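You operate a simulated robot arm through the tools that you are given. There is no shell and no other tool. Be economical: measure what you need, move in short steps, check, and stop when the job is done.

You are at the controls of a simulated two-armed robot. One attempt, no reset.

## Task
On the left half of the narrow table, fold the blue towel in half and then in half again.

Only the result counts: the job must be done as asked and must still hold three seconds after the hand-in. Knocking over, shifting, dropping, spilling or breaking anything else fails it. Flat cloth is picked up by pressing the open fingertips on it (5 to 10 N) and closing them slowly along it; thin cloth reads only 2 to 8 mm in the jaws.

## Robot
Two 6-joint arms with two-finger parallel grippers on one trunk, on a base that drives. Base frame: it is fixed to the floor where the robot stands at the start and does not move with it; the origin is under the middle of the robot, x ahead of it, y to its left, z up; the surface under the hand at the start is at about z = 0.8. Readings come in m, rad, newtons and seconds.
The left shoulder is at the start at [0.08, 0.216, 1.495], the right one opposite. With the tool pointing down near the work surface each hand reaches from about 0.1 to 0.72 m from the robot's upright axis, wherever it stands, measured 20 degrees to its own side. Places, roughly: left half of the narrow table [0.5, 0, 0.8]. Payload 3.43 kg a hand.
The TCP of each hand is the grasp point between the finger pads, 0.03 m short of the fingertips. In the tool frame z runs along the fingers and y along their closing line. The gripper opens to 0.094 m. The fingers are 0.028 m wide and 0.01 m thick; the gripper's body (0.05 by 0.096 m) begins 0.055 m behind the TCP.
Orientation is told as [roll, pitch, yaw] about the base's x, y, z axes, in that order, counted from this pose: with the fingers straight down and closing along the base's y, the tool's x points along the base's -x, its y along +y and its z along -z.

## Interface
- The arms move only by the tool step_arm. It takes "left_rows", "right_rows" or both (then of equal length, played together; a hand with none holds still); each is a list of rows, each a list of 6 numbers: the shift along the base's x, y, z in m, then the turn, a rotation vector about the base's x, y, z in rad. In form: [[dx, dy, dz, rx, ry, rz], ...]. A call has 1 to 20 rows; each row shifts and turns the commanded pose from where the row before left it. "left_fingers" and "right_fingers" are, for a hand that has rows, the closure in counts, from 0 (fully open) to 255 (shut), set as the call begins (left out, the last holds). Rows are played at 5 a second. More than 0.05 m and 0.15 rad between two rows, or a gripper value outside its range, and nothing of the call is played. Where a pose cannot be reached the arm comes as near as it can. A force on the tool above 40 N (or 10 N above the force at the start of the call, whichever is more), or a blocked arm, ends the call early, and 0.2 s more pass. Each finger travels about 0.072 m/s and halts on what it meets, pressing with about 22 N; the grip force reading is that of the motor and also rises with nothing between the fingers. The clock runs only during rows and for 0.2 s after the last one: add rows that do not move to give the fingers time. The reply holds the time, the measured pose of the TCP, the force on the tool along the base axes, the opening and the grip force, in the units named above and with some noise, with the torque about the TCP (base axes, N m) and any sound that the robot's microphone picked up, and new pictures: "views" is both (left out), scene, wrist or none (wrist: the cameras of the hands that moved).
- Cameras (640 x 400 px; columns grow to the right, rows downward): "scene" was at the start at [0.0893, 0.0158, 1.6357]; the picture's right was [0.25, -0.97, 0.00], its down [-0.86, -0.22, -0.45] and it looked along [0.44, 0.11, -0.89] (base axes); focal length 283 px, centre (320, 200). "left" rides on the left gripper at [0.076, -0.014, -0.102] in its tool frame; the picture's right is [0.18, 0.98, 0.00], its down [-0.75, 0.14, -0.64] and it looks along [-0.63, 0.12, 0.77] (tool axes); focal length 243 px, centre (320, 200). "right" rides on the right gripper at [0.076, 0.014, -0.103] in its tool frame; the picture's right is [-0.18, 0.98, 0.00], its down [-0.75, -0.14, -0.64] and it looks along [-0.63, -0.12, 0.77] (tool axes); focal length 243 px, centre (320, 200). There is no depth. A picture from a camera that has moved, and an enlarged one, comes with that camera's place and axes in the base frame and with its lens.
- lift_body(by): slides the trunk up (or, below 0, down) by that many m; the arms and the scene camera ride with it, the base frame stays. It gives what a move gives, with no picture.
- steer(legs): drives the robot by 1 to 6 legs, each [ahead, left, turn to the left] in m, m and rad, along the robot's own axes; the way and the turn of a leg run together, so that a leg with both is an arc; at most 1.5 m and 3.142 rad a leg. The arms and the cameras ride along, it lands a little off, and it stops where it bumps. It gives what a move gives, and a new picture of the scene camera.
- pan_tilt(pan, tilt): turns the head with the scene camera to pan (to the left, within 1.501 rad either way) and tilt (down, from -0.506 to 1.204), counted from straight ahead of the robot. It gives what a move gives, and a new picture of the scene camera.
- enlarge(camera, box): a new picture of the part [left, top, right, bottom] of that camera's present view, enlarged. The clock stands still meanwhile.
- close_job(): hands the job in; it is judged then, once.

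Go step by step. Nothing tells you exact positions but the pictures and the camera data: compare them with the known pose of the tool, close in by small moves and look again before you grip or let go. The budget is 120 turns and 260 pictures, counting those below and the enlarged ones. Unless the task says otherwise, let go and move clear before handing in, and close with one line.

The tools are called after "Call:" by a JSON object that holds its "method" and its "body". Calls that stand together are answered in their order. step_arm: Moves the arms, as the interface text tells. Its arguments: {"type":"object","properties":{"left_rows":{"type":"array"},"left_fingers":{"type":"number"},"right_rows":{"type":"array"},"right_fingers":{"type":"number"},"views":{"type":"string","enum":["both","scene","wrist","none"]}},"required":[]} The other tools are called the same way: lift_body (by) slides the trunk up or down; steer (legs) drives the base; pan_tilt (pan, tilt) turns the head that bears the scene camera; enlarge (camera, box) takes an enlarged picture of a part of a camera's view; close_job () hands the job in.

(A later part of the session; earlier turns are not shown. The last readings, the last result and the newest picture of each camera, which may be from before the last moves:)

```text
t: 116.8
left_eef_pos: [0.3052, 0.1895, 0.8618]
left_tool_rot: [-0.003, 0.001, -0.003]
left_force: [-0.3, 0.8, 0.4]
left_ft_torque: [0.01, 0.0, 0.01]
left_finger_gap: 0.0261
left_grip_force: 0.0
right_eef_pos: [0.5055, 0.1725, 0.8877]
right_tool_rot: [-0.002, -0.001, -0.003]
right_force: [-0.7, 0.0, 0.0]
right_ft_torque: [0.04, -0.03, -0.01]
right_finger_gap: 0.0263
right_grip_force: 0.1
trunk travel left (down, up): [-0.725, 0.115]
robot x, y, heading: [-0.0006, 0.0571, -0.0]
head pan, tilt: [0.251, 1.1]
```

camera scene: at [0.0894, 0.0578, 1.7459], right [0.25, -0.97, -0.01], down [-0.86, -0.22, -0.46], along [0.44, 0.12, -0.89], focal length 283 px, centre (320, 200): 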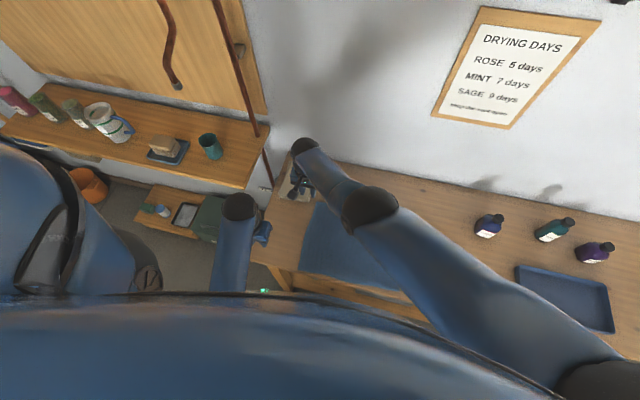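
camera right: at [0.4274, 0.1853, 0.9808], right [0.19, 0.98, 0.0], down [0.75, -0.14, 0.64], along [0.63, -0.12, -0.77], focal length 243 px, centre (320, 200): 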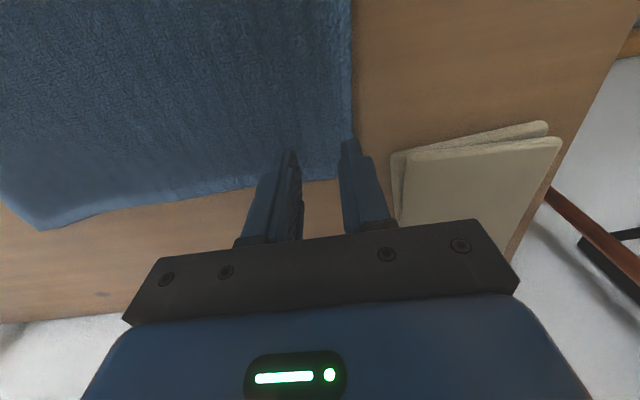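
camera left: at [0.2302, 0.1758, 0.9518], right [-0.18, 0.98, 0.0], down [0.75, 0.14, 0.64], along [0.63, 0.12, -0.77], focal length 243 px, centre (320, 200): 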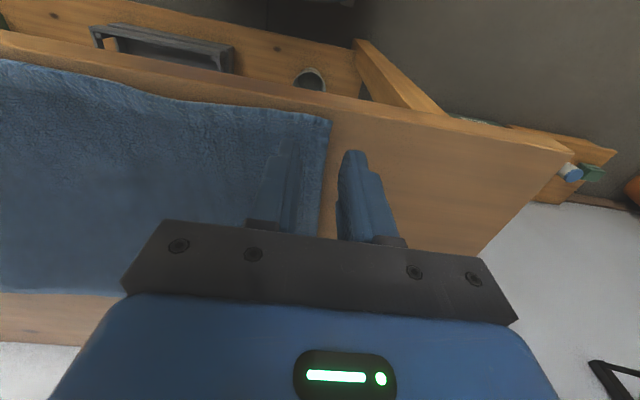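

Call:
{"method": "step_arm", "body": {"left_rows": [[0, -0.003, -0.007, 0, 0, 0], [0, -0.003, -0.007, 0, 0, 0], [0, 0, 0, 0, 0, 0]], "right_rows": [[0.014, 0.007, -0.02, 0, 0, 0], [0.014, 0.006, -0.02, 0, 0, 0], [0, 0, 0, 0, 0, 0]], "views": "wrist"}}

```text
t: 117.6
left_eef_pos: [0.3034, 0.185, 0.8465]
left_tool_rot: [-0.003, 0.0, -0.002]
left_force: [0.7, -0.4, -0.2]
left_ft_torque: [0.0, 0.03, -0.01]
left_finger_gap: 0.0263
left_grip_force: 0.1
right_eef_pos: [0.5331, 0.1863, 0.848]
right_tool_rot: [0.0, -0.001, -0.002]
right_force: [-0.4, 0.4, -0.2]
right_ft_torque: [0.0, -0.02, 0.02]
right_finger_gap: 0.0262
right_grip_force: 0.0
trunk travel left (down, up): [-0.725, 0.115]
robot x, y, heading: [0.0002, 0.0591, -0.001]
head pan, tilt: [0.251, 1.1]
camera right: at [0.4562, 0.2004, 0.9513], right [0.19, 0.98, 0.0], down [0.75, -0.14, 0.64], along [0.63, -0.12, -0.77], focal length 243 px, centre (320, 200)
camera left: at [0.2276, 0.1717, 0.9477], right [-0.18, 0.98, 0.0], down [0.75, 0.14, 0.64], along [0.63, 0.12, -0.77], focal length 243 px, centre (320, 200)
```

right: 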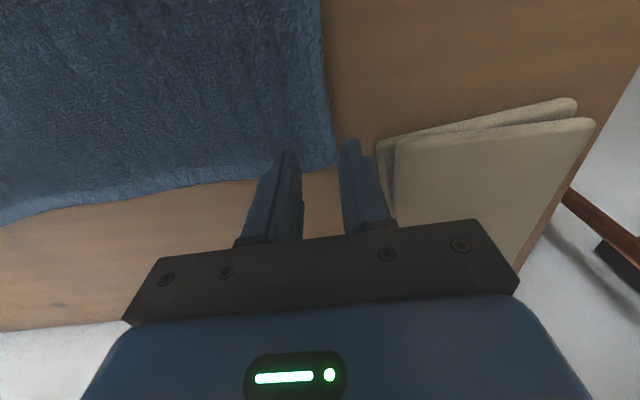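
left: 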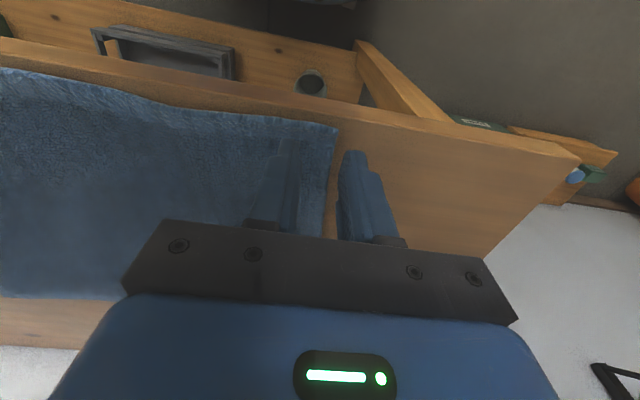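

Both hands are well placed at the left corners. I descend to contact.

Call:
{"method": "step_arm", "body": {"left_rows": [[0, 0, -0.01, 0, 0, 0], [0, 0, -0.003, 0, 0, 0], [0, 0, 0, 0, 0, 0]], "right_rows": [[0, 0, -0.01, 0, 0, 0], [0, 0, -0.004, 0, 0, 0], [0, 0, 0, 0, 0, 0]], "views": "none"}}

```text
t: 118.4
left_eef_pos: [0.3043, 0.1858, 0.8336]
left_tool_rot: [-0.002, 0.0, -0.002]
left_force: [0.8, -0.6, 2.2]
left_ft_torque: [-0.03, -0.01, -0.01]
left_finger_gap: 0.026
left_grip_force: 0.0
right_eef_pos: [0.5314, 0.1854, 0.8341]
right_tool_rot: [0.0, 0.0, -0.003]
right_force: [0.5, 0.7, 1.5]
right_ft_torque: [0.0, -0.01, -0.03]
right_finger_gap: 0.0259
right_grip_force: 0.1
trunk travel left (down, up): [-0.725, 0.115]
robot x, y, heading: [-0.0051, 0.0559, -0.001]
head pan, tilt: [0.251, 1.1]
```

Call:
{"method": "step_arm", "body": {"left_rows": [[0, 0, -0.001, 0, 0, 0], [0, 0, 0, 0, 0, 0]], "right_rows": [[0, 0, -0.001, 0, 0, 0], [0, 0, 0, 0, 0, 0]], "left_fingers": 200, "right_fingers": 200, "views": "none"}}

Call:
{"method": "step_arm", "body": {"left_rows": [[0, 0, 0, 0, 0, 0], [0, 0, 0, 0, 0, 0]], "right_rows": [[0, 0, 0, 0, 0, 0], [0, 0, 0, 0, 0, 0]], "left_fingers": 220, "right_fingers": 220, "views": "wrist"}}

Call:
{"method": "step_arm", "body": {"left_rows": [[0, 0, 0, 0, 0, 0], [0, 0, 0, 0, 0, 0]], "right_rows": [[0, 0, 0, 0, 0, 0], [0, 0, 0, 0, 0, 0]], "left_fingers": 238, "right_fingers": 238, "views": "none"}}

Call:
{"method": "step_arm", "body": {"left_rows": [[0, 0, 0, 0, 0, 0], [0, 0, 0, 0, 0, 0], [0, 0, 0, 0, 0, 0], [0, -0.003, 0.02, 0, 0, 0], [0, -0.006, 0.03, 0, 0, 0]], "right_rows": [[0, 0, 0, 0, 0, 0], [0, 0, 0, 0, 0, 0], [0, 0, 0, 0, 0, 0], [0, -0.003, 0.02, 0, 0, 0], [0, -0.006, 0.03, 0, 0, 0]], "left_fingers": 255, "right_fingers": 255, "views": "wrist"}}

```text
t: 119.0
left_eef_pos: [0.3034, 0.1855, 0.8328]
left_tool_rot: [-0.002, 0.0, -0.001]
left_force: [0.8, 0.3, 5.9]
left_ft_torque: [-0.04, -0.05, 0.01]
left_finger_gap: 0.02
left_grip_force: 0.1
right_eef_pos: [0.5322, 0.1851, 0.8344]
right_tool_rot: [0.0, 0.001, -0.004]
right_force: [-0.1, -0.2, 2.7]
right_ft_torque: [-0.02, 0.01, 0.0]
right_finger_gap: 0.0199
right_grip_force: 0.2
trunk travel left (down, up): [-0.725, 0.115]
robot x, y, heading: [-0.001, 0.0581, -0.004]
head pan, tilt: [0.251, 1.1]
```

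```text
t: 119.6
left_eef_pos: [0.3035, 0.1854, 0.8326]
left_tool_rot: [-0.002, 0.001, -0.002]
left_force: [1.0, 1.3, 6.7]
left_ft_torque: [-0.07, -0.01, -0.01]
left_finger_gap: 0.0126
left_grip_force: 0.0
right_eef_pos: [0.532, 0.1842, 0.8345]
right_tool_rot: [-0.002, 0.001, -0.002]
right_force: [-0.3, 0.0, 1.9]
right_ft_torque: [0.0, -0.01, -0.01]
right_finger_gap: 0.013
right_grip_force: 0.3
trunk travel left (down, up): [-0.725, 0.115]
robot x, y, heading: [-0.0013, 0.0582, 0.001]
head pan, tilt: [0.251, 1.1]
camera right: at [0.4557, 0.1995, 0.9365], right [0.19, 0.98, 0.0], down [0.75, -0.14, 0.64], along [0.63, -0.12, -0.77], focal length 243 px, centre (320, 200)
camera left: at [0.2274, 0.171, 0.9342], right [-0.18, 0.98, 0.0], down [0.75, 0.14, 0.64], along [0.63, 0.12, -0.77], focal length 243 px, centre (320, 200)
```

right: 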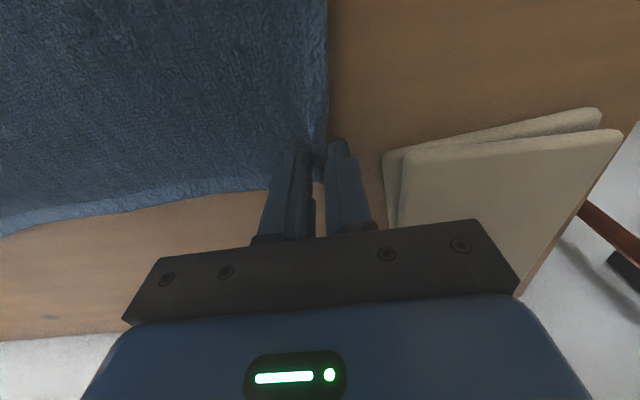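
left: 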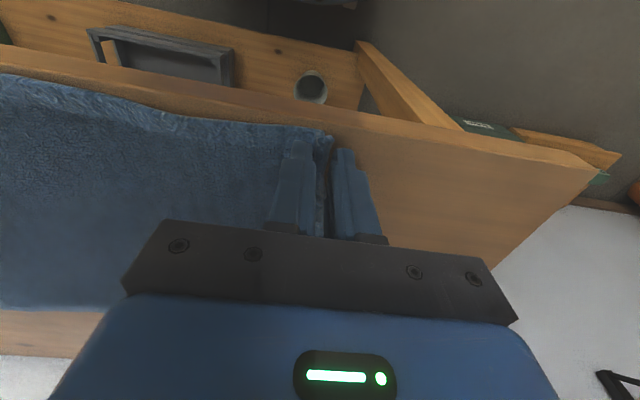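

```text
t: 120.2
left_eef_pos: [0.3036, 0.1848, 0.8316]
left_tool_rot: [-0.002, -0.001, -0.001]
left_force: [-0.9, 1.4, 7.4]
left_ft_torque: [-0.07, -0.03, 0.0]
left_finger_gap: 0.0075
left_grip_force: 0.9
right_eef_pos: [0.5311, 0.1847, 0.8334]
right_tool_rot: [0.0, -0.002, -0.003]
right_force: [0.1, -0.3, 1.6]
right_ft_torque: [-0.02, 0.0, 0.02]
right_finger_gap: 0.0072
right_grip_force: 0.5
trunk travel left (down, up): [-0.725, 0.115]
robot x, y, heading: [-0.0001, 0.0595, -0.009]
head pan, tilt: [0.251, 1.1]
```

```text
t: 121.4
left_eef_pos: [0.3053, 0.1757, 0.8828]
left_tool_rot: [-0.001, 0.001, -0.002]
left_force: [0.1, 0.8, -0.2]
left_ft_torque: [0.01, -0.01, -0.03]
left_finger_gap: 0.0043
left_grip_force: 21.4
right_eef_pos: [0.5323, 0.1764, 0.8841]
right_tool_rot: [-0.002, -0.002, -0.003]
right_force: [0.1, -0.3, 0.0]
right_ft_torque: [0.0, 0.0, -0.02]
right_finger_gap: 0.0041
right_grip_force: 21.9
trunk travel left (down, up): [-0.725, 0.115]
robot x, y, heading: [-0.0012, 0.06, -0.005]
head pan, tilt: [0.251, 1.1]
camera right: at [0.4559, 0.191, 0.9868], right [0.19, 0.98, 0.0], down [0.75, -0.14, 0.64], along [0.63, -0.12, -0.77], focal length 243 px, centre (320, 200)
camera left: at [0.2286, 0.1615, 0.9842], right [-0.18, 0.98, 0.0], down [0.75, 0.14, 0.64], along [0.63, 0.12, -0.77], focal length 243 px, centre (320, 200)
```

right: 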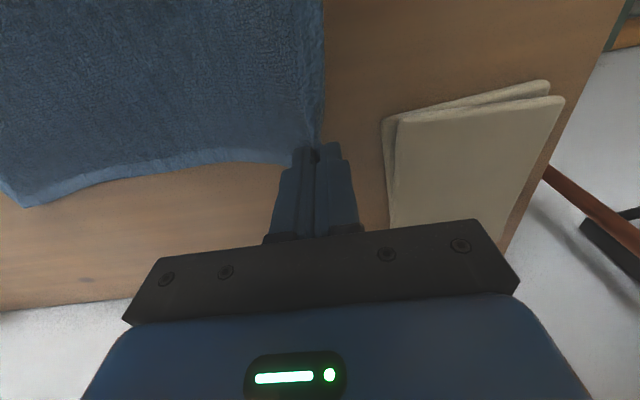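
left: 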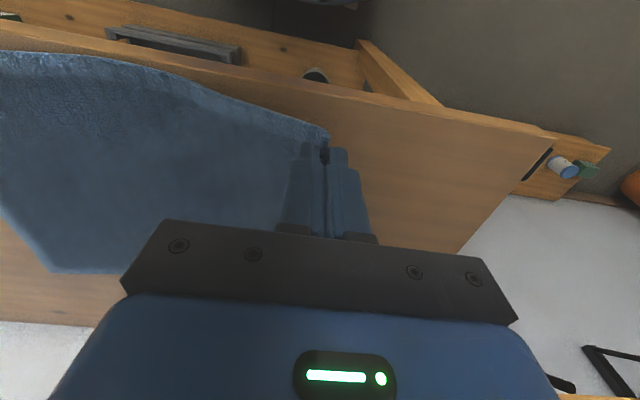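

Clean single-layer grips on both left corners. I move partway over, then raise the trunk a little for headroom.

Call:
{"method": "step_arm", "body": {"left_rows": [[0, -0.035, 0.01, 0, 0, 0], [0, -0.035, 0.01, 0, 0, 0]], "right_rows": [[0, -0.035, 0.01, 0, 0, 0], [0, -0.035, 0.01, 0, 0, 0]], "views": "none"}}

Call:
{"method": "lift_body", "body": {"by": 0.05}}

Call:
{"method": "step_arm", "body": {"left_rows": [[0, -0.036, 0.005, 0, 0, 0], [0, -0.04, 0.002, 0, 0, 0], [0, -0.04, -0.005, 0, 0, 0], [0, -0.035, -0.017, 0.08, 0, 0], [0, -0.03, -0.026, 0.08, 0, 0], [0, -0.022, -0.027, 0.08, 0, 0], [0, 0, 0, 0, 0, 0]], "right_rows": [[0, -0.036, 0.005, 0, 0, 0], [0, -0.04, 0.002, 0, 0, 0], [0, -0.04, -0.005, 0, 0, 0], [0, -0.035, -0.017, 0.08, 0, 0], [0, -0.03, -0.026, 0.08, 0, 0], [0, -0.022, -0.027, 0.08, 0, 0], [0, 0, 0, 0, 0, 0]]}}

```text
t: 122.0
left_eef_pos: [0.3048, 0.1044, 0.9018]
left_tool_rot: [0.002, -0.001, 0.0]
left_force: [-0.1, -0.2, 1.2]
left_ft_torque: [0.0, -0.03, 0.03]
left_finger_gap: 0.0042
left_grip_force: 22.1
right_eef_pos: [0.5313, 0.1027, 0.9034]
right_tool_rot: [0.002, 0.0, -0.002]
right_force: [-0.5, -0.6, 0.0]
right_ft_torque: [0.01, 0.03, -0.01]
right_finger_gap: 0.0037
right_grip_force: 22.0
trunk travel left (down, up): [-0.725, 0.115]
robot x, y, heading: [0.0017, 0.062, -0.001]
head pan, tilt: [0.251, 1.1]
```

```text
t: 122.9
left_eef_pos: [0.3046, 0.1071, 0.951]
left_tool_rot: [-0.004, 0.0, -0.002]
left_force: [-0.3, 0.0, -0.4]
left_ft_torque: [0.01, 0.01, 0.0]
left_finger_gap: 0.0042
left_grip_force: 22.8
right_eef_pos: [0.5313, 0.1065, 0.9544]
right_tool_rot: [-0.002, 0.0, -0.005]
right_force: [-0.8, -0.3, -0.4]
right_ft_torque: [-0.04, -0.01, 0.01]
right_finger_gap: 0.0044
right_grip_force: 22.1
trunk travel left (down, up): [-0.775, 0.065]
robot x, y, heading: [0.0008, 0.0608, -0.001]
head pan, tilt: [0.251, 1.1]
```

```text
t: 124.2
left_eef_pos: [0.3194, -0.091, 0.9344]
left_tool_rot: [0.103, -0.047, 0.022]
left_force: [3.4, -2.3, -1.1]
left_ft_torque: [-0.03, -0.08, -0.04]
left_finger_gap: 0.0039
left_grip_force: 22.0
right_eef_pos: [0.5369, -0.1713, 0.9056]
right_tool_rot: [0.182, 0.008, -0.189]
right_force: [-4.3, 1.0, 1.1]
right_ft_torque: [0.01, 0.13, 0.05]
right_finger_gap: 0.0041
right_grip_force: 22.3
trunk travel left (down, up): [-0.775, 0.065]
robot x, y, heading: [0.0009, 0.0558, -0.003]
head pan, tilt: [0.251, 1.1]
stopped in row 6 (right hand): the arm was blocked; the commanded pose is now the measured one
camera scene: at [0.0901, 0.0677, 1.6858], right [0.25, -0.97, 0.0], down [-0.86, -0.22, -0.45], along [0.44, 0.12, -0.89], focal length 283 px, centre (320, 200)
camera right: at [0.4628, -0.1625, 1.009], right [0.36, 0.91, 0.18], down [0.7, -0.39, 0.6], along [0.62, -0.09, -0.78], focal length 243 px, centre (320, 200)
camera left: at [0.2392, -0.1167, 1.0293], right [-0.21, 0.97, 0.09], down [0.72, 0.09, 0.69], along [0.66, 0.21, -0.72], focal length 243 px, centre (320, 200)
```

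scene: 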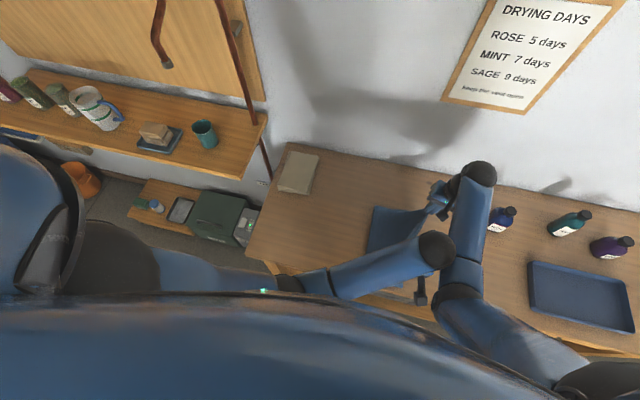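
right: 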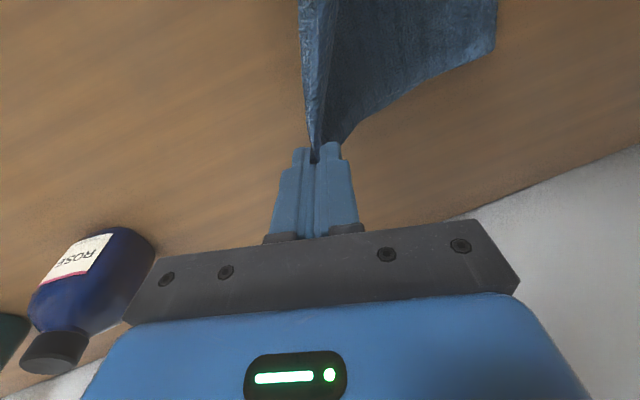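
left: 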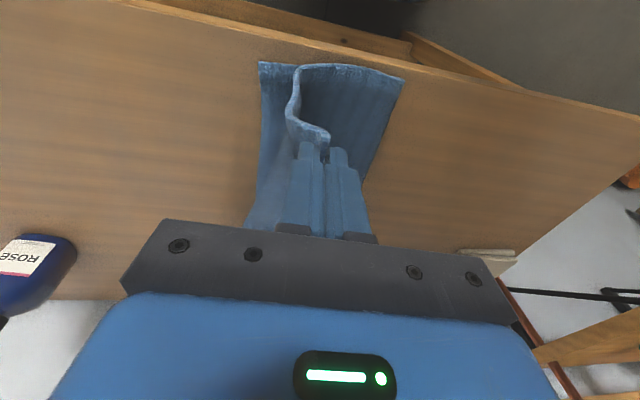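

The wrists touched: my left hand's tilt pushed it against the right forearm. I separate them, with the left upright and the right straightened, before going on.

Call:
{"method": "step_arm", "body": {"left_rows": [[-0.004, 0.02, 0, -0.1, 0, 0], [-0.004, 0.02, 0, -0.05, 0.03, -0.01], [-0.004, 0.01, 0, -0.05, 0.015, -0.01], [0, 0, 0, 0, 0, 0]], "right_rows": [[0, 0, 0, 0, 0, 0], [-0.002, 0.025, 0.005, 0.03, 0, 0.09], [-0.002, 0.025, 0, 0.03, 0, 0.09], [0, 0, 0, 0, 0, 0]]}}

```text
t: 125.2
left_eef_pos: [0.3062, -0.0367, 0.9345]
left_tool_rot: [-0.099, 0.006, 0.005]
left_force: [8.0, -2.5, -1.9]
left_ft_torque: [-0.02, -0.2, -0.03]
left_finger_gap: 0.0042
left_grip_force: 22.5
right_eef_pos: [0.5324, -0.1162, 0.9128]
right_tool_rot: [0.238, 0.01, -0.003]
right_force: [-6.6, 2.6, 0.8]
right_ft_torque: [0.02, 0.22, -0.02]
right_finger_gap: 0.0041
right_grip_force: 22.3
trunk travel left (down, up): [-0.775, 0.065]
robot x, y, heading: [0.0026, 0.0588, -0.001]
head pan, tilt: [0.251, 1.1]
camera scene: at [0.0892, 0.0745, 1.6857], right [0.25, -0.97, 0.0], down [-0.86, -0.22, -0.45], along [0.44, 0.11, -0.89], focal length 283 px, centre (320, 200)
camera right: at [0.4576, -0.1267, 1.0166], right [0.19, 0.95, 0.23], down [0.76, -0.29, 0.58], along [0.62, 0.06, -0.78], focal length 243 px, centre (320, 200)
camera left: at [0.2301, -0.0409, 1.0361], right [-0.19, 0.98, -0.1], down [0.76, 0.21, 0.62], along [0.63, 0.05, -0.78], focal length 243 px, centre (320, 200)
```

scene: 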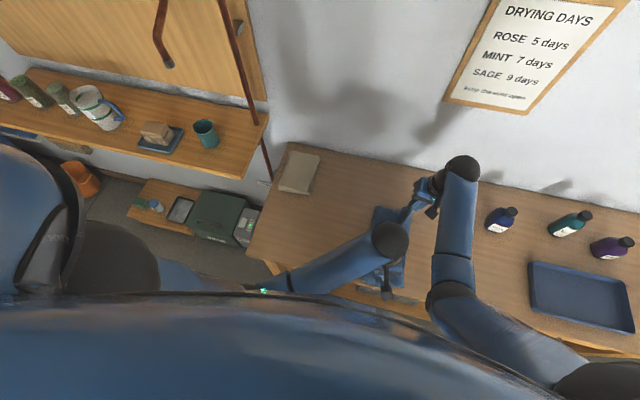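
right: 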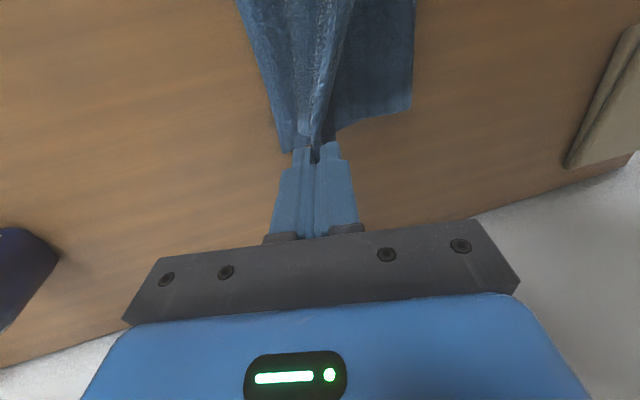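
left: 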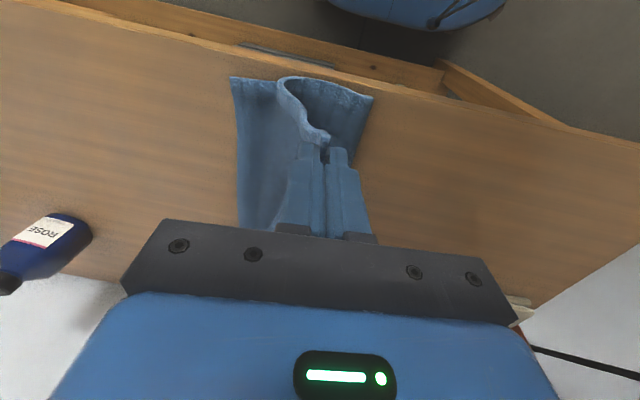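

The hands are separated. I give slack and lower both together so the fold line settles, then end level near the right edge.

Call:
{"method": "step_arm", "body": {"left_rows": [[0, -0.018, -0.025, 0, 0, 0], [0, -0.012, -0.03, 0, 0, 0], [0, 0, 0, 0, 0, 0], [0, -0.018, -0.015, 0, 0, 0], [0, -0.012, -0.012, 0, 0, 0], [0, 0, 0, 0, 0, 0]], "right_rows": [[0, 0.03, -0.01, 0, 0, 0], [0, 0.01, -0.025, 0, 0, 0], [0, 0, 0, 0, 0, 0], [0, -0.018, -0.015, 0, 0, 0], [0, -0.012, -0.012, 0, 0, 0], [0, 0, 0, 0, 0, 0]]}}

```text
t: 126.6
left_eef_pos: [0.3056, -0.0965, 0.8508]
left_tool_rot: [-0.098, 0.006, 0.005]
left_force: [-0.7, 0.3, -0.1]
left_ft_torque: [0.07, 0.0, 0.0]
left_finger_gap: 0.0042
left_grip_force: 21.9
right_eef_pos: [0.5353, -0.1066, 0.8505]
right_tool_rot: [0.239, 0.009, -0.004]
right_force: [-0.2, -0.4, 0.3]
right_ft_torque: [0.0, 0.01, -0.07]
right_finger_gap: 0.0041
right_grip_force: 21.8
trunk travel left (down, up): [-0.775, 0.065]
robot x, y, heading: [-0.0004, 0.0615, 0.001]
head pan, tilt: [0.251, 1.1]
camera scene: at [0.0887, 0.0751, 1.6858], right [0.25, -0.97, 0.0], down [-0.86, -0.22, -0.45], along [0.44, 0.11, -0.89], focal length 283 px, centre (320, 200)
camera right: at [0.4597, -0.1173, 0.9536], right [0.19, 0.95, 0.23], down [0.76, -0.29, 0.58], along [0.62, 0.06, -0.78], focal length 243 px, centre (320, 200)
camera left: at [0.2307, -0.1013, 0.9536], right [-0.19, 0.98, -0.1], down [0.76, 0.21, 0.62], along [0.63, 0.05, -0.78], focal length 243 px, centre (320, 200)
```

scene: 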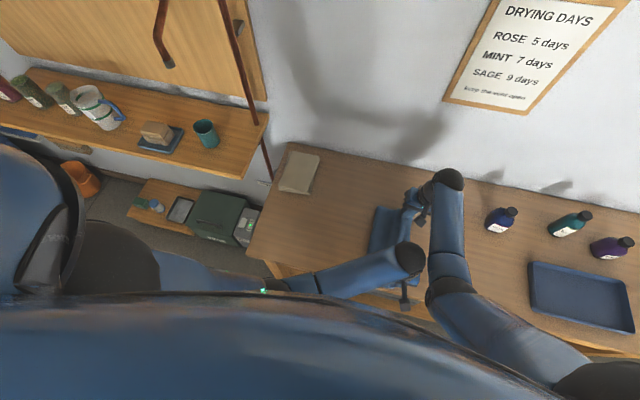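
right: 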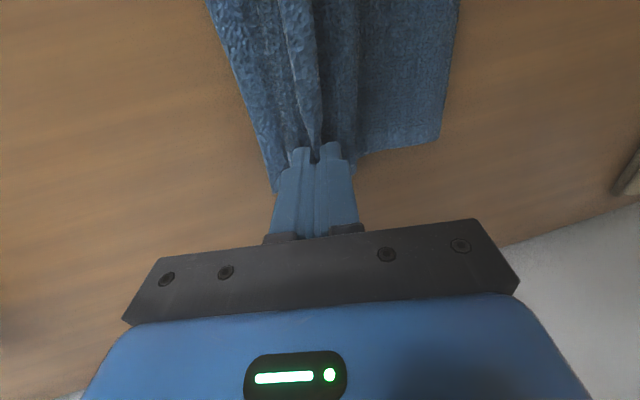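
left: 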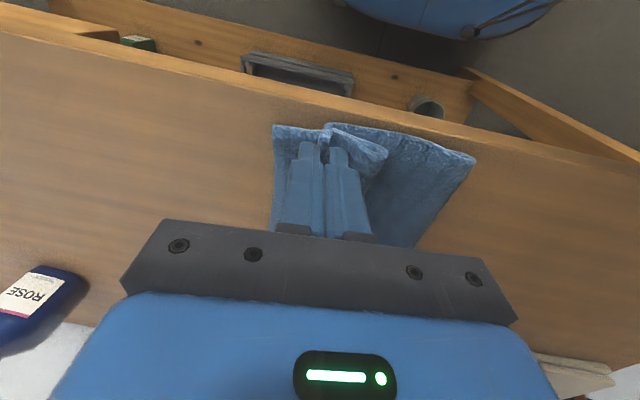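

The fold line is still too far right, with surplus cloth in the top layer. I back the held edge up and left so the fold re-rolls, then bring it over again on a lower arc.

Call:
{"method": "step_arm", "body": {"left_rows": [[0, 0.02, 0.035, 0, 0, 0], [0, 0.038, 0.03, 0, 0, 0], [0, 0.045, 0.015, 0, 0, 0], [0, 0.045, 0.01, 0, 0, 0], [0, 0, 0, 0, 0, 0], [0, -0.035, 0.003, 0, 0, 0], [0, -0.038, -0.01, 0, 0, 0], [0, -0.034, -0.025, 0, 0, 0], [0, -0.025, -0.03, 0, 0, 0], [0, -0.012, -0.024, 0, 0, 0], [0, 0, 0, 0, 0, 0]], "right_rows": [[0, 0.02, 0.035, 0, 0, 0], [0, 0.038, 0.03, 0, 0, 0], [0, 0.045, 0.015, 0, 0, 0], [0, 0.045, 0.01, 0, 0, 0], [0, 0, 0, 0, 0, 0], [0, -0.035, 0.003, 0, 0, 0], [0, -0.038, -0.01, 0, 0, 0], [0, -0.034, -0.025, 0, 0, 0], [0, -0.025, -0.03, 0, 0, 0], [0, -0.012, -0.024, 0, 0, 0], [0, 0, 0, 0, 0, 0]]}}

```text
t: 129.0
left_eef_pos: [0.3065, -0.0918, 0.8556]
left_tool_rot: [-0.098, 0.006, 0.006]
left_force: [0.9, -0.4, 0.2]
left_ft_torque: [0.06, -0.04, 0.01]
left_finger_gap: 0.0039
left_grip_force: 21.7
right_eef_pos: [0.5341, -0.1025, 0.853]
right_tool_rot: [0.241, 0.009, -0.004]
right_force: [0.1, 0.1, -0.1]
right_ft_torque: [-0.02, 0.03, -0.04]
right_finger_gap: 0.004
right_grip_force: 21.8
trunk travel left (down, up): [-0.775, 0.065]
robot x, y, heading: [-0.0019, 0.0567, -0.001]
head pan, tilt: [0.251, 1.1]
camera scene: at [0.089, 0.075, 1.6857], right [0.25, -0.97, 0.0], down [-0.86, -0.22, -0.45], along [0.44, 0.11, -0.89], focal length 283 px, centre (320, 200)
camera right: at [0.4586, -0.1128, 0.9561], right [0.19, 0.95, 0.23], down [0.76, -0.29, 0.58], along [0.62, 0.06, -0.78], focal length 243 px, centre (320, 200)
camera left: at [0.2299, -0.0962, 0.958], right [-0.19, 0.98, -0.1], down [0.76, 0.21, 0.62], along [0.63, 0.05, -0.78], focal length 243 px, centre (320, 200)
```

scene: 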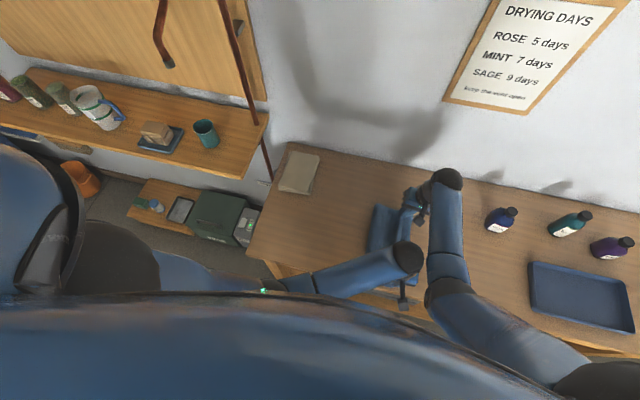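
right: 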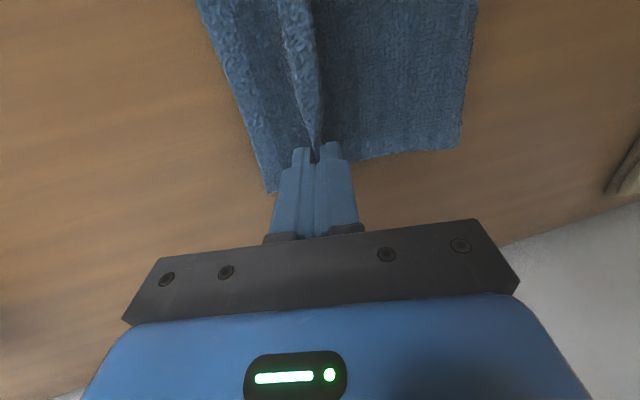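
left: 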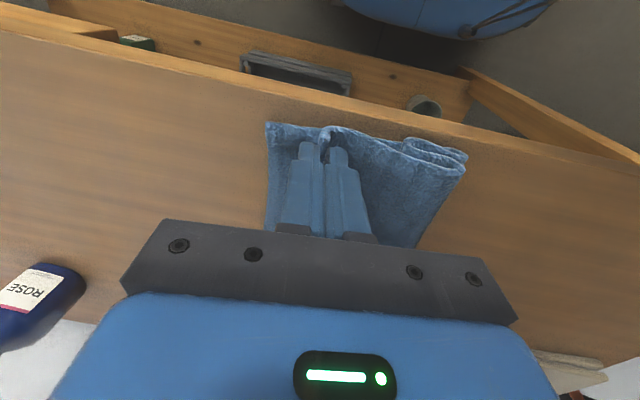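

The near side still has surplus pleated at the crease. I unfold farther to the left and refold with both hands in step.

Call:
{"method": "step_arm", "body": {"left_rows": [[0, 0.03, 0.035, 0, 0, 0], [0, 0.038, 0.03, 0, 0, 0], [0, 0.045, 0.015, 0, 0, 0], [0, 0.045, 0, 0, 0, 0], [0, 0.045, -0.01, 0, 0, 0], [0, 0.042, -0.025, 0, 0, 0], [0, 0.01, -0.01, 0, 0, 0], [0, 0, 0, 0, 0, 0]], "right_rows": [[0, 0.03, 0.035, 0, 0, 0], [0, 0.038, 0.03, 0, 0, 0], [0, 0.045, 0.015, 0, 0, 0], [0, 0.045, 0, 0, 0, 0], [0, 0.045, -0.01, 0, 0, 0], [0, 0.045, -0.02, -0.1, 0, 0], [0, 0.015, -0.01, -0.1, 0, 0], [0, 0, 0, 0, 0, 0]]}}

Call:
{"method": "enlarge", "body": {"camera": "scene", "box": [260, 160, 420, 270]}}

```text
t: 130.8
left_eef_pos: [0.3042, 0.1614, 0.8911]
left_tool_rot: [-0.099, 0.006, 0.005]
left_force: [0.2, -0.1, 0.0]
left_ft_torque: [0.07, 0.01, 0.0]
left_finger_gap: 0.0041
left_grip_force: 22.0
right_eef_pos: [0.5336, 0.1595, 0.8916]
right_tool_rot: [0.039, 0.01, -0.008]
right_force: [0.5, -0.4, 0.2]
right_ft_torque: [0.04, 0.04, 0.0]
right_finger_gap: 0.0039
right_grip_force: 21.8
trunk travel left (down, up): [-0.775, 0.065]
robot x, y, heading: [0.0011, 0.0601, -0.004]
head pan, tilt: [0.251, 1.1]
camera scene: at [0.089, 0.0728, 1.6858], right [0.25, -0.97, 0.0], down [-0.86, -0.22, -0.45], along [0.44, 0.11, -0.89], focal length 283 px, centre (320, 200)
camera right: at [0.4583, 0.1699, 0.9968], right [0.19, 0.98, 0.04], down [0.76, -0.17, 0.63], along [0.62, -0.09, -0.78], focal length 243 px, centre (320, 200)
camera left: at [0.2297, 0.1573, 0.9941], right [-0.19, 0.98, -0.09], down [0.76, 0.21, 0.62], along [0.63, 0.05, -0.78], focal length 243 px, centre (320, 200)
```

scene: 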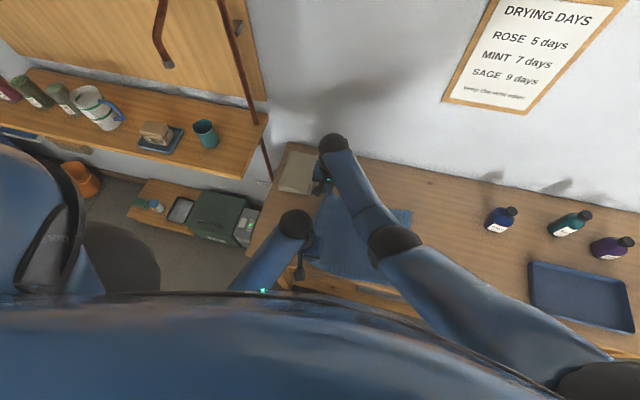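
right: 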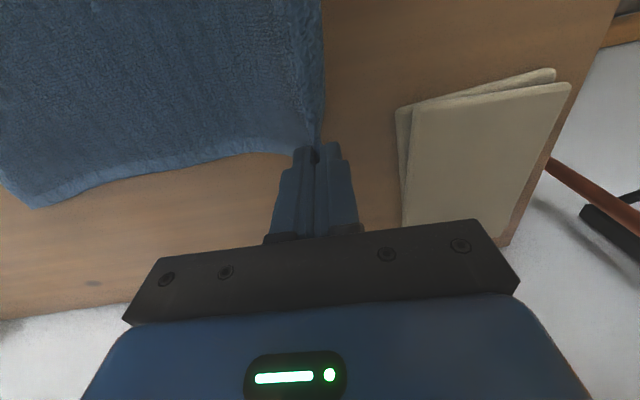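
left: 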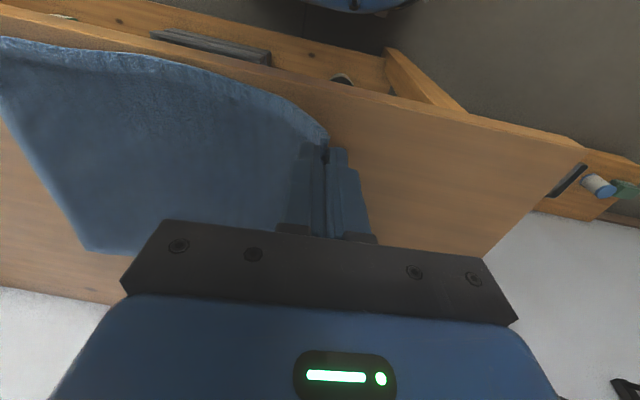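

```text
3.64 times, centred on (340, 215) of scene
camera zoom: at [0.089, 0.0728, 1.6858], right [0.25, -0.97, 0.0], down [-0.86, -0.22, -0.45], along [0.44, 0.11, -0.89], focal length 1030 px, centre (247, 146)
```

zoom: 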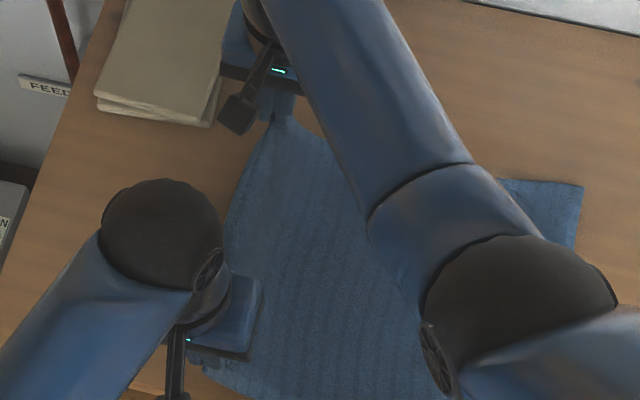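

It's open and flat again, with the right edge at y≈−0.136. I refold with both hands in step: left slightly leaning left, right leaning right so the wrists stay apart.

Call:
{"method": "step_arm", "body": {"left_rows": [[0, -0.035, 0.028, 0, 0, 0], [0, -0.04, 0.022, 0, 0, 0], [0, -0.04, 0.01, 0, 0, 0], [0, -0.04, 0, 0, 0, 0], [0, -0.035, -0.012, 0, 0, 0], [0, -0.03, -0.022, 0, 0, 0], [0, -0.018, -0.027, 0, 0, 0], [0, -0.01, -0.027, 0, 0, 0], [0, 0, 0, 0, 0, 0]], "right_rows": [[0, -0.035, 0.028, 0, 0, 0], [0, -0.04, 0.022, 0.05, 0, 0], [0, -0.04, 0.01, 0.05, 0, 0], [0, -0.04, 0, 0.05, 0, 0], [0, -0.035, -0.012, 0.05, 0, 0], [0, -0.03, -0.022, 0, 0, 0], [0, -0.021, -0.027, 0, 0, 0], [0, -0.013, -0.027, 0, 0, 0], [0, 0, 0, 0, 0, 0]], "views": "wrist"}}

```text
t: 132.8
left_eef_pos: [0.3063, -0.0881, 0.8621]
left_tool_rot: [-0.098, 0.006, 0.005]
left_force: [-0.3, 0.6, 1.3]
left_ft_torque: [0.06, 0.0, 0.01]
left_finger_gap: 0.0042
left_grip_force: 22.1
right_eef_pos: [0.5331, -0.0951, 0.8667]
right_tool_rot: [0.241, 0.011, -0.007]
right_force: [0.0, 0.3, -0.8]
right_ft_torque: [0.0, 0.0, 0.03]
right_finger_gap: 0.0038
right_grip_force: 22.2
trunk travel left (down, up): [-0.775, 0.065]
robot x, y, heading: [-0.0036, 0.0579, -0.003]
head pan, tilt: [0.251, 1.1]
camera right: at [0.459, -0.1044, 0.9703], right [0.19, 0.95, 0.23], down [0.76, -0.29, 0.58], along [0.62, 0.06, -0.78], focal length 243 px, centre (320, 200)
camera left: at [0.2304, -0.0925, 0.9641], right [-0.19, 0.98, -0.1], down [0.76, 0.21, 0.62], along [0.63, 0.05, -0.78], focal length 243 px, centre (320, 200)
```

right: 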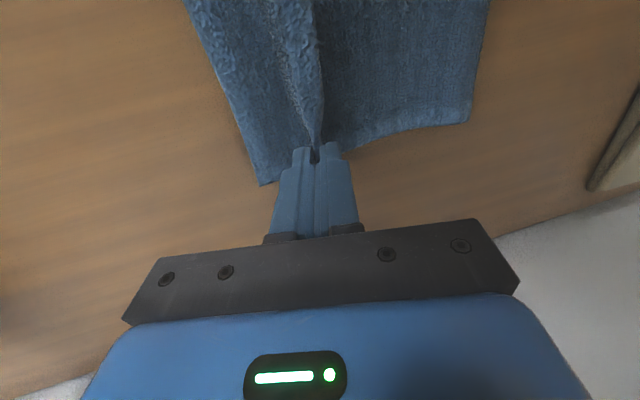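
left: 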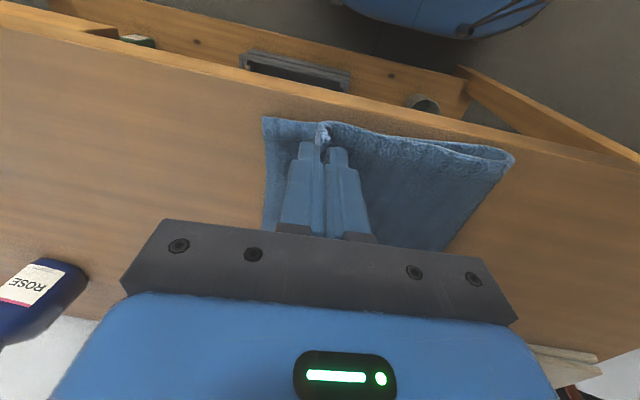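

Both sides now fold at y≈0.035, close to ideal. I lower a bit more and release with a sweep toward the right edge.

Call:
{"method": "step_arm", "body": {"left_rows": [[0, -0.005, -0.01, 0, 0, 0], [0, -0.004, -0.01, 0, 0, 0], [0, 0, 0, 0, 0, 0]], "right_rows": [[0, -0.006, -0.012, 0, 0, 0], [0, -0.005, -0.012, 0, 0, 0], [0, 0, 0, 0, 0, 0]], "views": "none"}}

Call:
{"method": "step_arm", "body": {"left_rows": [[0, 0, 0, 0, 0, 0], [0, -0.004, 0.002, 0, 0, 0], [0, -0.01, 0.005, 0, 0, 0], [0, -0.012, 0.008, 0, 0, 0], [0, -0.012, 0.025, 0, 0, 0], [0, 0, 0.03, 0, 0, 0]], "right_rows": [[0, 0, 0, 0, 0, 0], [0, -0.004, 0.002, 0, 0, 0], [0, -0.01, 0.005, 0, 0, 0], [0, -0.014, 0.008, 0, 0, 0], [0, -0.014, 0.025, 0, 0, 0], [0, 0, 0.04, 0, 0, 0]], "left_fingers": 212, "right_fingers": 212, "views": "wrist"}}

```text
t: 133.6
left_eef_pos: [0.3041, -0.0946, 0.8431]
left_tool_rot: [-0.099, 0.003, 0.006]
left_force: [0.2, 1.0, 1.5]
left_ft_torque: [0.05, -0.02, 0.0]
left_finger_gap: 0.004
left_grip_force: 22.4
right_eef_pos: [0.5321, -0.1051, 0.8432]
right_tool_rot: [0.239, 0.01, -0.004]
right_force: [-0.4, 0.3, 2.2]
right_ft_torque: [-0.01, 0.02, 0.0]
right_finger_gap: 0.0038
right_grip_force: 21.9
trunk travel left (down, up): [-0.775, 0.065]
robot x, y, heading: [0.0, 0.0594, -0.0]
head pan, tilt: [0.251, 1.1]
```

```text
t: 135.2
left_eef_pos: [0.3001, -0.1094, 0.8918]
left_tool_rot: [-0.046, 0.033, 0.024]
left_force: [-0.5, -1.0, -0.3]
left_ft_torque: [-0.02, -0.01, -0.01]
left_finger_gap: 0.0159
left_grip_force: 0.2
right_eef_pos: [0.5351, -0.1541, 0.923]
right_tool_rot: [0.238, 0.009, -0.018]
right_force: [-0.7, 0.0, 0.8]
right_ft_torque: [0.06, -0.02, 0.01]
right_finger_gap: 0.0158
right_grip_force: 0.1
trunk travel left (down, up): [-0.775, 0.065]
robot x, y, heading: [-0.0009, 0.0573, -0.005]
head pan, tilt: [0.251, 1.1]
stopped in row 6 (left hand): the arm was blocked; the commanded pose is now the measured one
camera right: at [0.4598, -0.1625, 1.0275], right [0.2, 0.95, 0.23], down [0.75, -0.3, 0.58], along [0.63, 0.06, -0.78], focal length 243 px, centre (320, 200)
camera left: at [0.2277, -0.1204, 0.9954], right [-0.21, 0.98, -0.04], down [0.77, 0.19, 0.61], along [0.6, 0.1, -0.79], focal length 243 px, centre (320, 200)
```

right: 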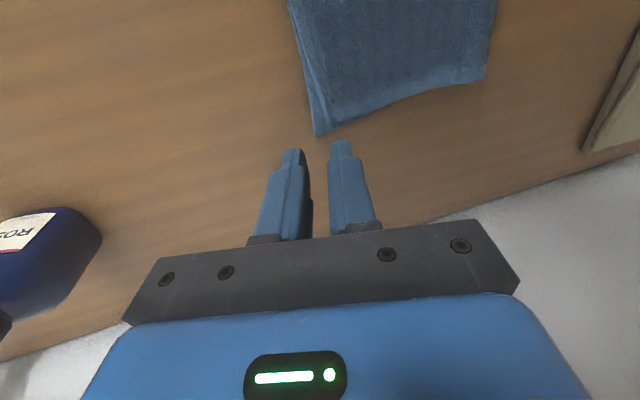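
left: 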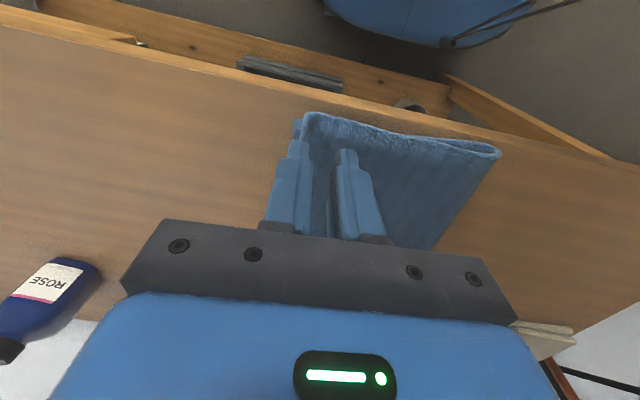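

Both are released and the far corners look aligned. I back the left hand off up and left, then view the result.

Call:
{"method": "step_arm", "body": {"left_rows": [[0, 0.01, 0.02, 0, 0, 0], [0, 0.025, 0.02, 0, 0, 0], [0, 0.045, 0.005, 0, 0, 0], [0, 0.045, 0, 0, 0, 0], [0, 0.045, 0, 0, 0, 0], [0, 0.045, 0, 0, 0, 0], [0, 0.045, 0, 0, 0, 0], [0, 0.03, 0, 0, 0, 0]], "right_rows": [[0, 0, 0, 0, 0, 0], [0, 0, 0, 0, 0, 0], [0, -0.02, 0, -0.1, 0, 0], [0, -0.03, 0, -0.14, 0, 0], [0, -0.03, 0.01, 0, 0, 0], [0, 0, 0, 0, 0, 0], [0, 0, 0, 0, 0, 0], [0, 0, 0, 0, 0, 0]], "views": "none"}}

Call:
{"method": "enlarge", "body": {"camera": "scene", "box": [310, 170, 470, 280]}}

```text
t: 137.0
left_eef_pos: [0.3006, 0.1813, 0.937]
left_tool_rot: [-0.046, 0.033, 0.022]
left_force: [0.3, 0.3, 0.0]
left_ft_torque: [-0.02, -0.01, 0.0]
left_finger_gap: 0.016
left_grip_force: 0.0
right_eef_pos: [0.5354, -0.2316, 0.9345]
right_tool_rot: [-0.001, 0.002, -0.017]
right_force: [-0.2, 0.9, 0.2]
right_ft_torque: [-0.04, -0.03, -0.04]
right_finger_gap: 0.0158
right_grip_force: 0.2
trunk travel left (down, up): [-0.775, 0.065]
robot x, y, heading: [-0.0021, 0.0625, -0.001]
head pan, tilt: [0.251, 1.1]
```

```text
3.64 times, centred on (390, 225) of scene
camera zoom: at [0.0888, 0.0741, 1.6858], right [0.25, -0.97, 0.0], down [-0.86, -0.22, -0.45], along [0.44, 0.11, -0.89], focal length 1030 px, centre (66, 109)
```

zoom: 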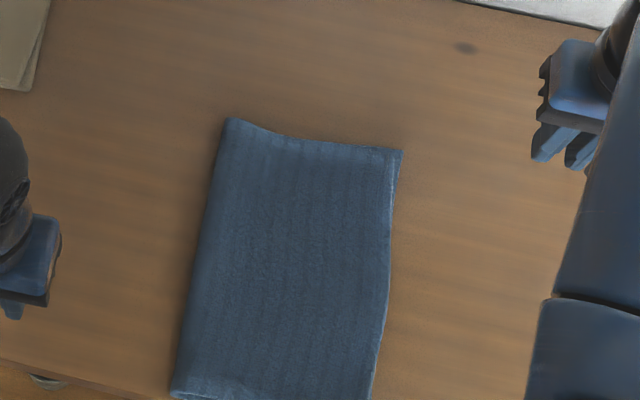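

The left-to-right fold is very clean: x 0.29–0.557, y −0.134–0.03. Next is the near-to-far fold with two hands. I first bring the right hand back away from the bottles and yaw both hands 90°, cameras outward.

Call:
{"method": "step_arm", "body": {"left_rows": [[0, 0, 0, 0.04, -0.03, -0.14], [0, 0, 0, 0, 0, -0.145], [0, 0, 0, 0, 0, -0.145], [0, 0, 0, 0, 0, -0.145], [0, 0, 0, 0, 0, -0.145], [0, 0, 0, 0, 0, -0.145], [0, 0, 0, 0, 0, -0.145], [0, 0, 0, 0, 0, -0.145], [0, 0, 0, 0, 0, -0.145], [0, 0, 0, 0, 0, -0.145], [0, 0, 0, 0, 0, -0.145], [0, 0, 0, 0, 0, 0]], "right_rows": [[-0.02, 0.003, 0, 0, 0, 0.144], [-0.02, 0.003, 0, 0, 0, 0.144], [-0.02, 0.003, 0, 0, 0, 0.144], [-0.02, 0.003, 0, 0, 0, 0.144], [-0.02, 0.003, 0, 0, 0, 0.144], [-0.02, 0.003, 0, 0, 0, 0.144], [-0.02, 0.003, 0, 0, 0, 0.144], [-0.02, 0.003, 0, 0, 0, 0.144], [-0.02, 0.003, 0, 0, 0, 0.144], [-0.02, 0.003, 0, 0, 0, 0.144], [0, 0, 0, 0, 0, 0.148], [0, 0, 0, 0, 0, 0]], "views": "none"}}

Call:
{"method": "steer", "body": {"legs": [[0, -0.11, 0]]}}

Call:
{"method": "lift_body", "body": {"by": -0.04}}

```text
t: 139.6
left_eef_pos: [0.3001, 0.1814, 0.9364]
left_tool_rot: [-0.005, 0.005, -1.57]
left_force: [-1.1, 1.0, -0.1]
left_ft_torque: [0.0, -0.01, 0.01]
left_finger_gap: 0.0159
left_grip_force: 0.1
right_eef_pos: [0.3351, -0.2045, 0.9349]
right_tool_rot: [-0.001, 0.006, 1.573]
right_force: [0.9, -0.8, 0.1]
right_ft_torque: [-0.01, 0.04, 0.01]
right_finger_gap: 0.016
right_grip_force: 0.0
trunk travel left (down, up): [-0.775, 0.065]
robot x, y, heading: [0.0059, 0.057, -0.001]
head pan, tilt: [0.251, 1.1]
```

```text
t: 140.8
left_eef_pos: [0.3001, 0.0737, 0.9358]
left_tool_rot: [-0.006, 0.0, -1.569]
left_force: [-0.5, 0.5, 0.0]
left_ft_torque: [0.02, 0.01, 0.0]
left_finger_gap: 0.0164
left_grip_force: 0.0
right_eef_pos: [0.3344, -0.3105, 0.9348]
right_tool_rot: [-0.002, 0.008, 1.57]
right_force: [0.1, -0.7, -0.4]
right_ft_torque: [-0.02, 0.05, -0.01]
right_finger_gap: 0.0159
right_grip_force: 0.1
trunk travel left (down, up): [-0.775, 0.065]
robot x, y, heading: [0.0019, -0.0505, -0.0]
head pan, tilt: [0.251, 1.1]
camera scene: at [0.0889, -0.029, 1.6856], right [0.25, -0.97, 0.0], down [-0.86, -0.22, -0.45], along [0.44, 0.11, -0.89], focal length 283 px, centre (320, 200)
```

scene: 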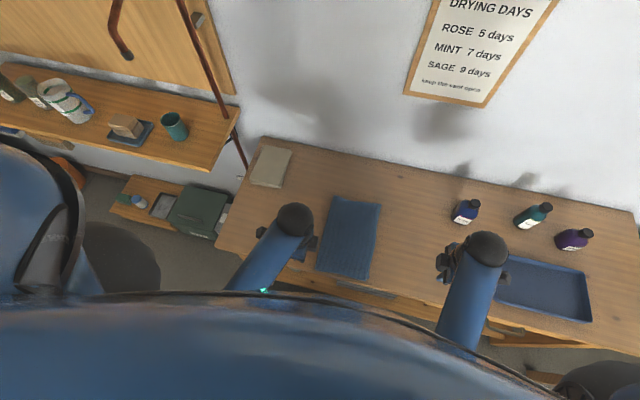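

```text
t: 141.6
left_eef_pos: [0.3008, 0.0684, 0.8983]
left_tool_rot: [-0.005, 0.005, -1.569]
left_force: [-0.1, 0.8, 0.2]
left_ft_torque: [0.06, -0.01, -0.01]
left_finger_gap: 0.0159
left_grip_force: 0.0
right_eef_pos: [0.3339, -0.3148, 0.8946]
right_tool_rot: [-0.001, 0.001, 1.568]
right_force: [-0.2, -0.2, -0.1]
right_ft_torque: [0.01, 0.02, -0.01]
right_finger_gap: 0.0157
right_grip_force: 0.0
trunk travel left (down, up): [-0.735, 0.105]
robot x, y, heading: [0.0038, -0.0535, 0.0]
head pan, tilt: [0.251, 1.1]
```

The folded towel's near edge is at x≈0.294 with corners at y 0.03 and −0.127. I position both hands on it.

Call:
{"method": "step_arm", "body": {"left_rows": [[0, -0.01, 0, 0, 0, 0], [0, -0.01, 0, 0, 0, 0], [0, -0.01, 0, 0, 0, 0], [0, -0.011, -0.01, 0, 0, 0], [0, -0.011, -0.02, 0, 0, 0], [0, 0, -0.02, 0, 0, 0], [0, 0, 0, 0, 0, 0]], "right_rows": [[-0.005, 0.04, 0, 0, 0, 0], [-0.005, 0.04, 0, 0, 0, 0], [-0.005, 0.04, 0, 0, 0, 0], [-0.005, 0.04, -0.01, 0, 0, 0], [-0.005, 0.038, -0.02, 0, 0, 0], [-0.004, 0, -0.017, 0, 0, 0], [0, 0, 0, 0, 0, 0]], "left_fingers": 184, "right_fingers": 184, "views": "wrist"}}

```text
t: 143.2
left_eef_pos: [0.2998, 0.0189, 0.8495]
left_tool_rot: [-0.004, 0.002, -1.569]
left_force: [0.4, 0.3, 0.6]
left_ft_torque: [0.0, -0.03, -0.02]
left_finger_gap: 0.0261
left_grip_force: 0.1
right_eef_pos: [0.306, -0.1176, 0.8467]
right_tool_rot: [-0.001, 0.003, 1.568]
right_force: [0.5, -0.3, 0.2]
right_ft_torque: [0.0, 0.01, 0.02]
right_finger_gap: 0.026
right_grip_force: 0.1
trunk travel left (down, up): [-0.735, 0.105]
robot x, y, heading: [0.0039, -0.0532, -0.001]
head pan, tilt: [0.251, 1.1]
camera right: at [0.2908, -0.1926, 0.9499], right [-0.98, 0.19, 0.0], down [0.14, 0.76, 0.64], along [0.12, 0.63, -0.77], focal length 243 px, centre (320, 200)
camera left: at [0.2848, 0.0945, 0.9504], right [0.98, 0.19, 0.0], down [0.15, -0.76, 0.64], along [0.12, -0.63, -0.77], focal length 243 px, centre (320, 200)
```

right: 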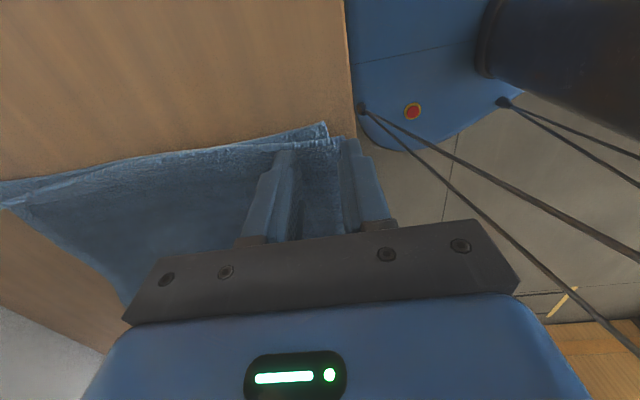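
left: 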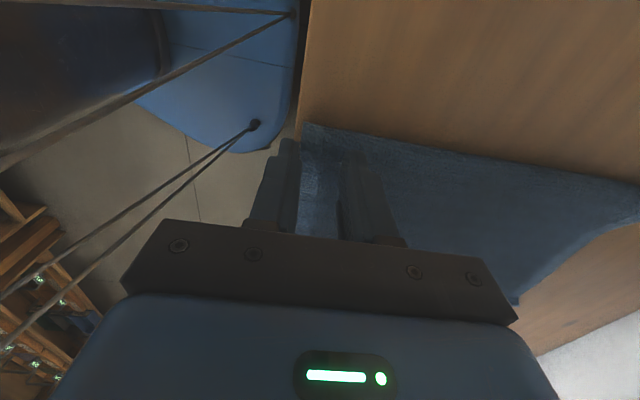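

Call:
{"method": "step_arm", "body": {"left_rows": [[0.002, 0, -0.01, 0, 0, 0], [0, 0, -0.003, 0, 0, 0], [0, 0, -0.002, 0, 0, 0], [0, 0, 0, 0, 0, 0]], "right_rows": [[0, 0, -0.008, 0, 0, 0], [0, 0, -0.002, 0, 0, 0], [0, 0, -0.001, 0, 0, 0], [0, 0, 0, 0, 0, 0]], "views": "none"}}

```text
t: 144.2
left_eef_pos: [0.3014, 0.0185, 0.8334]
left_tool_rot: [0.0, 0.003, -1.571]
left_force: [-1.7, 4.6, 32.1]
left_ft_torque: [0.15, -0.34, 0.0]
left_finger_gap: 0.0253
left_grip_force: 0.1
right_eef_pos: [0.3032, -0.1156, 0.8373]
right_tool_rot: [-0.003, 0.003, 1.568]
right_force: [0.1, -1.0, 1.8]
right_ft_torque: [0.0, -0.05, 0.02]
right_finger_gap: 0.0265
right_grip_force: 0.3
trunk travel left (down, up): [-0.735, 0.105]
robot x, y, heading: [0.0014, -0.0523, -0.004]
head pan, tilt: [0.251, 1.1]
```

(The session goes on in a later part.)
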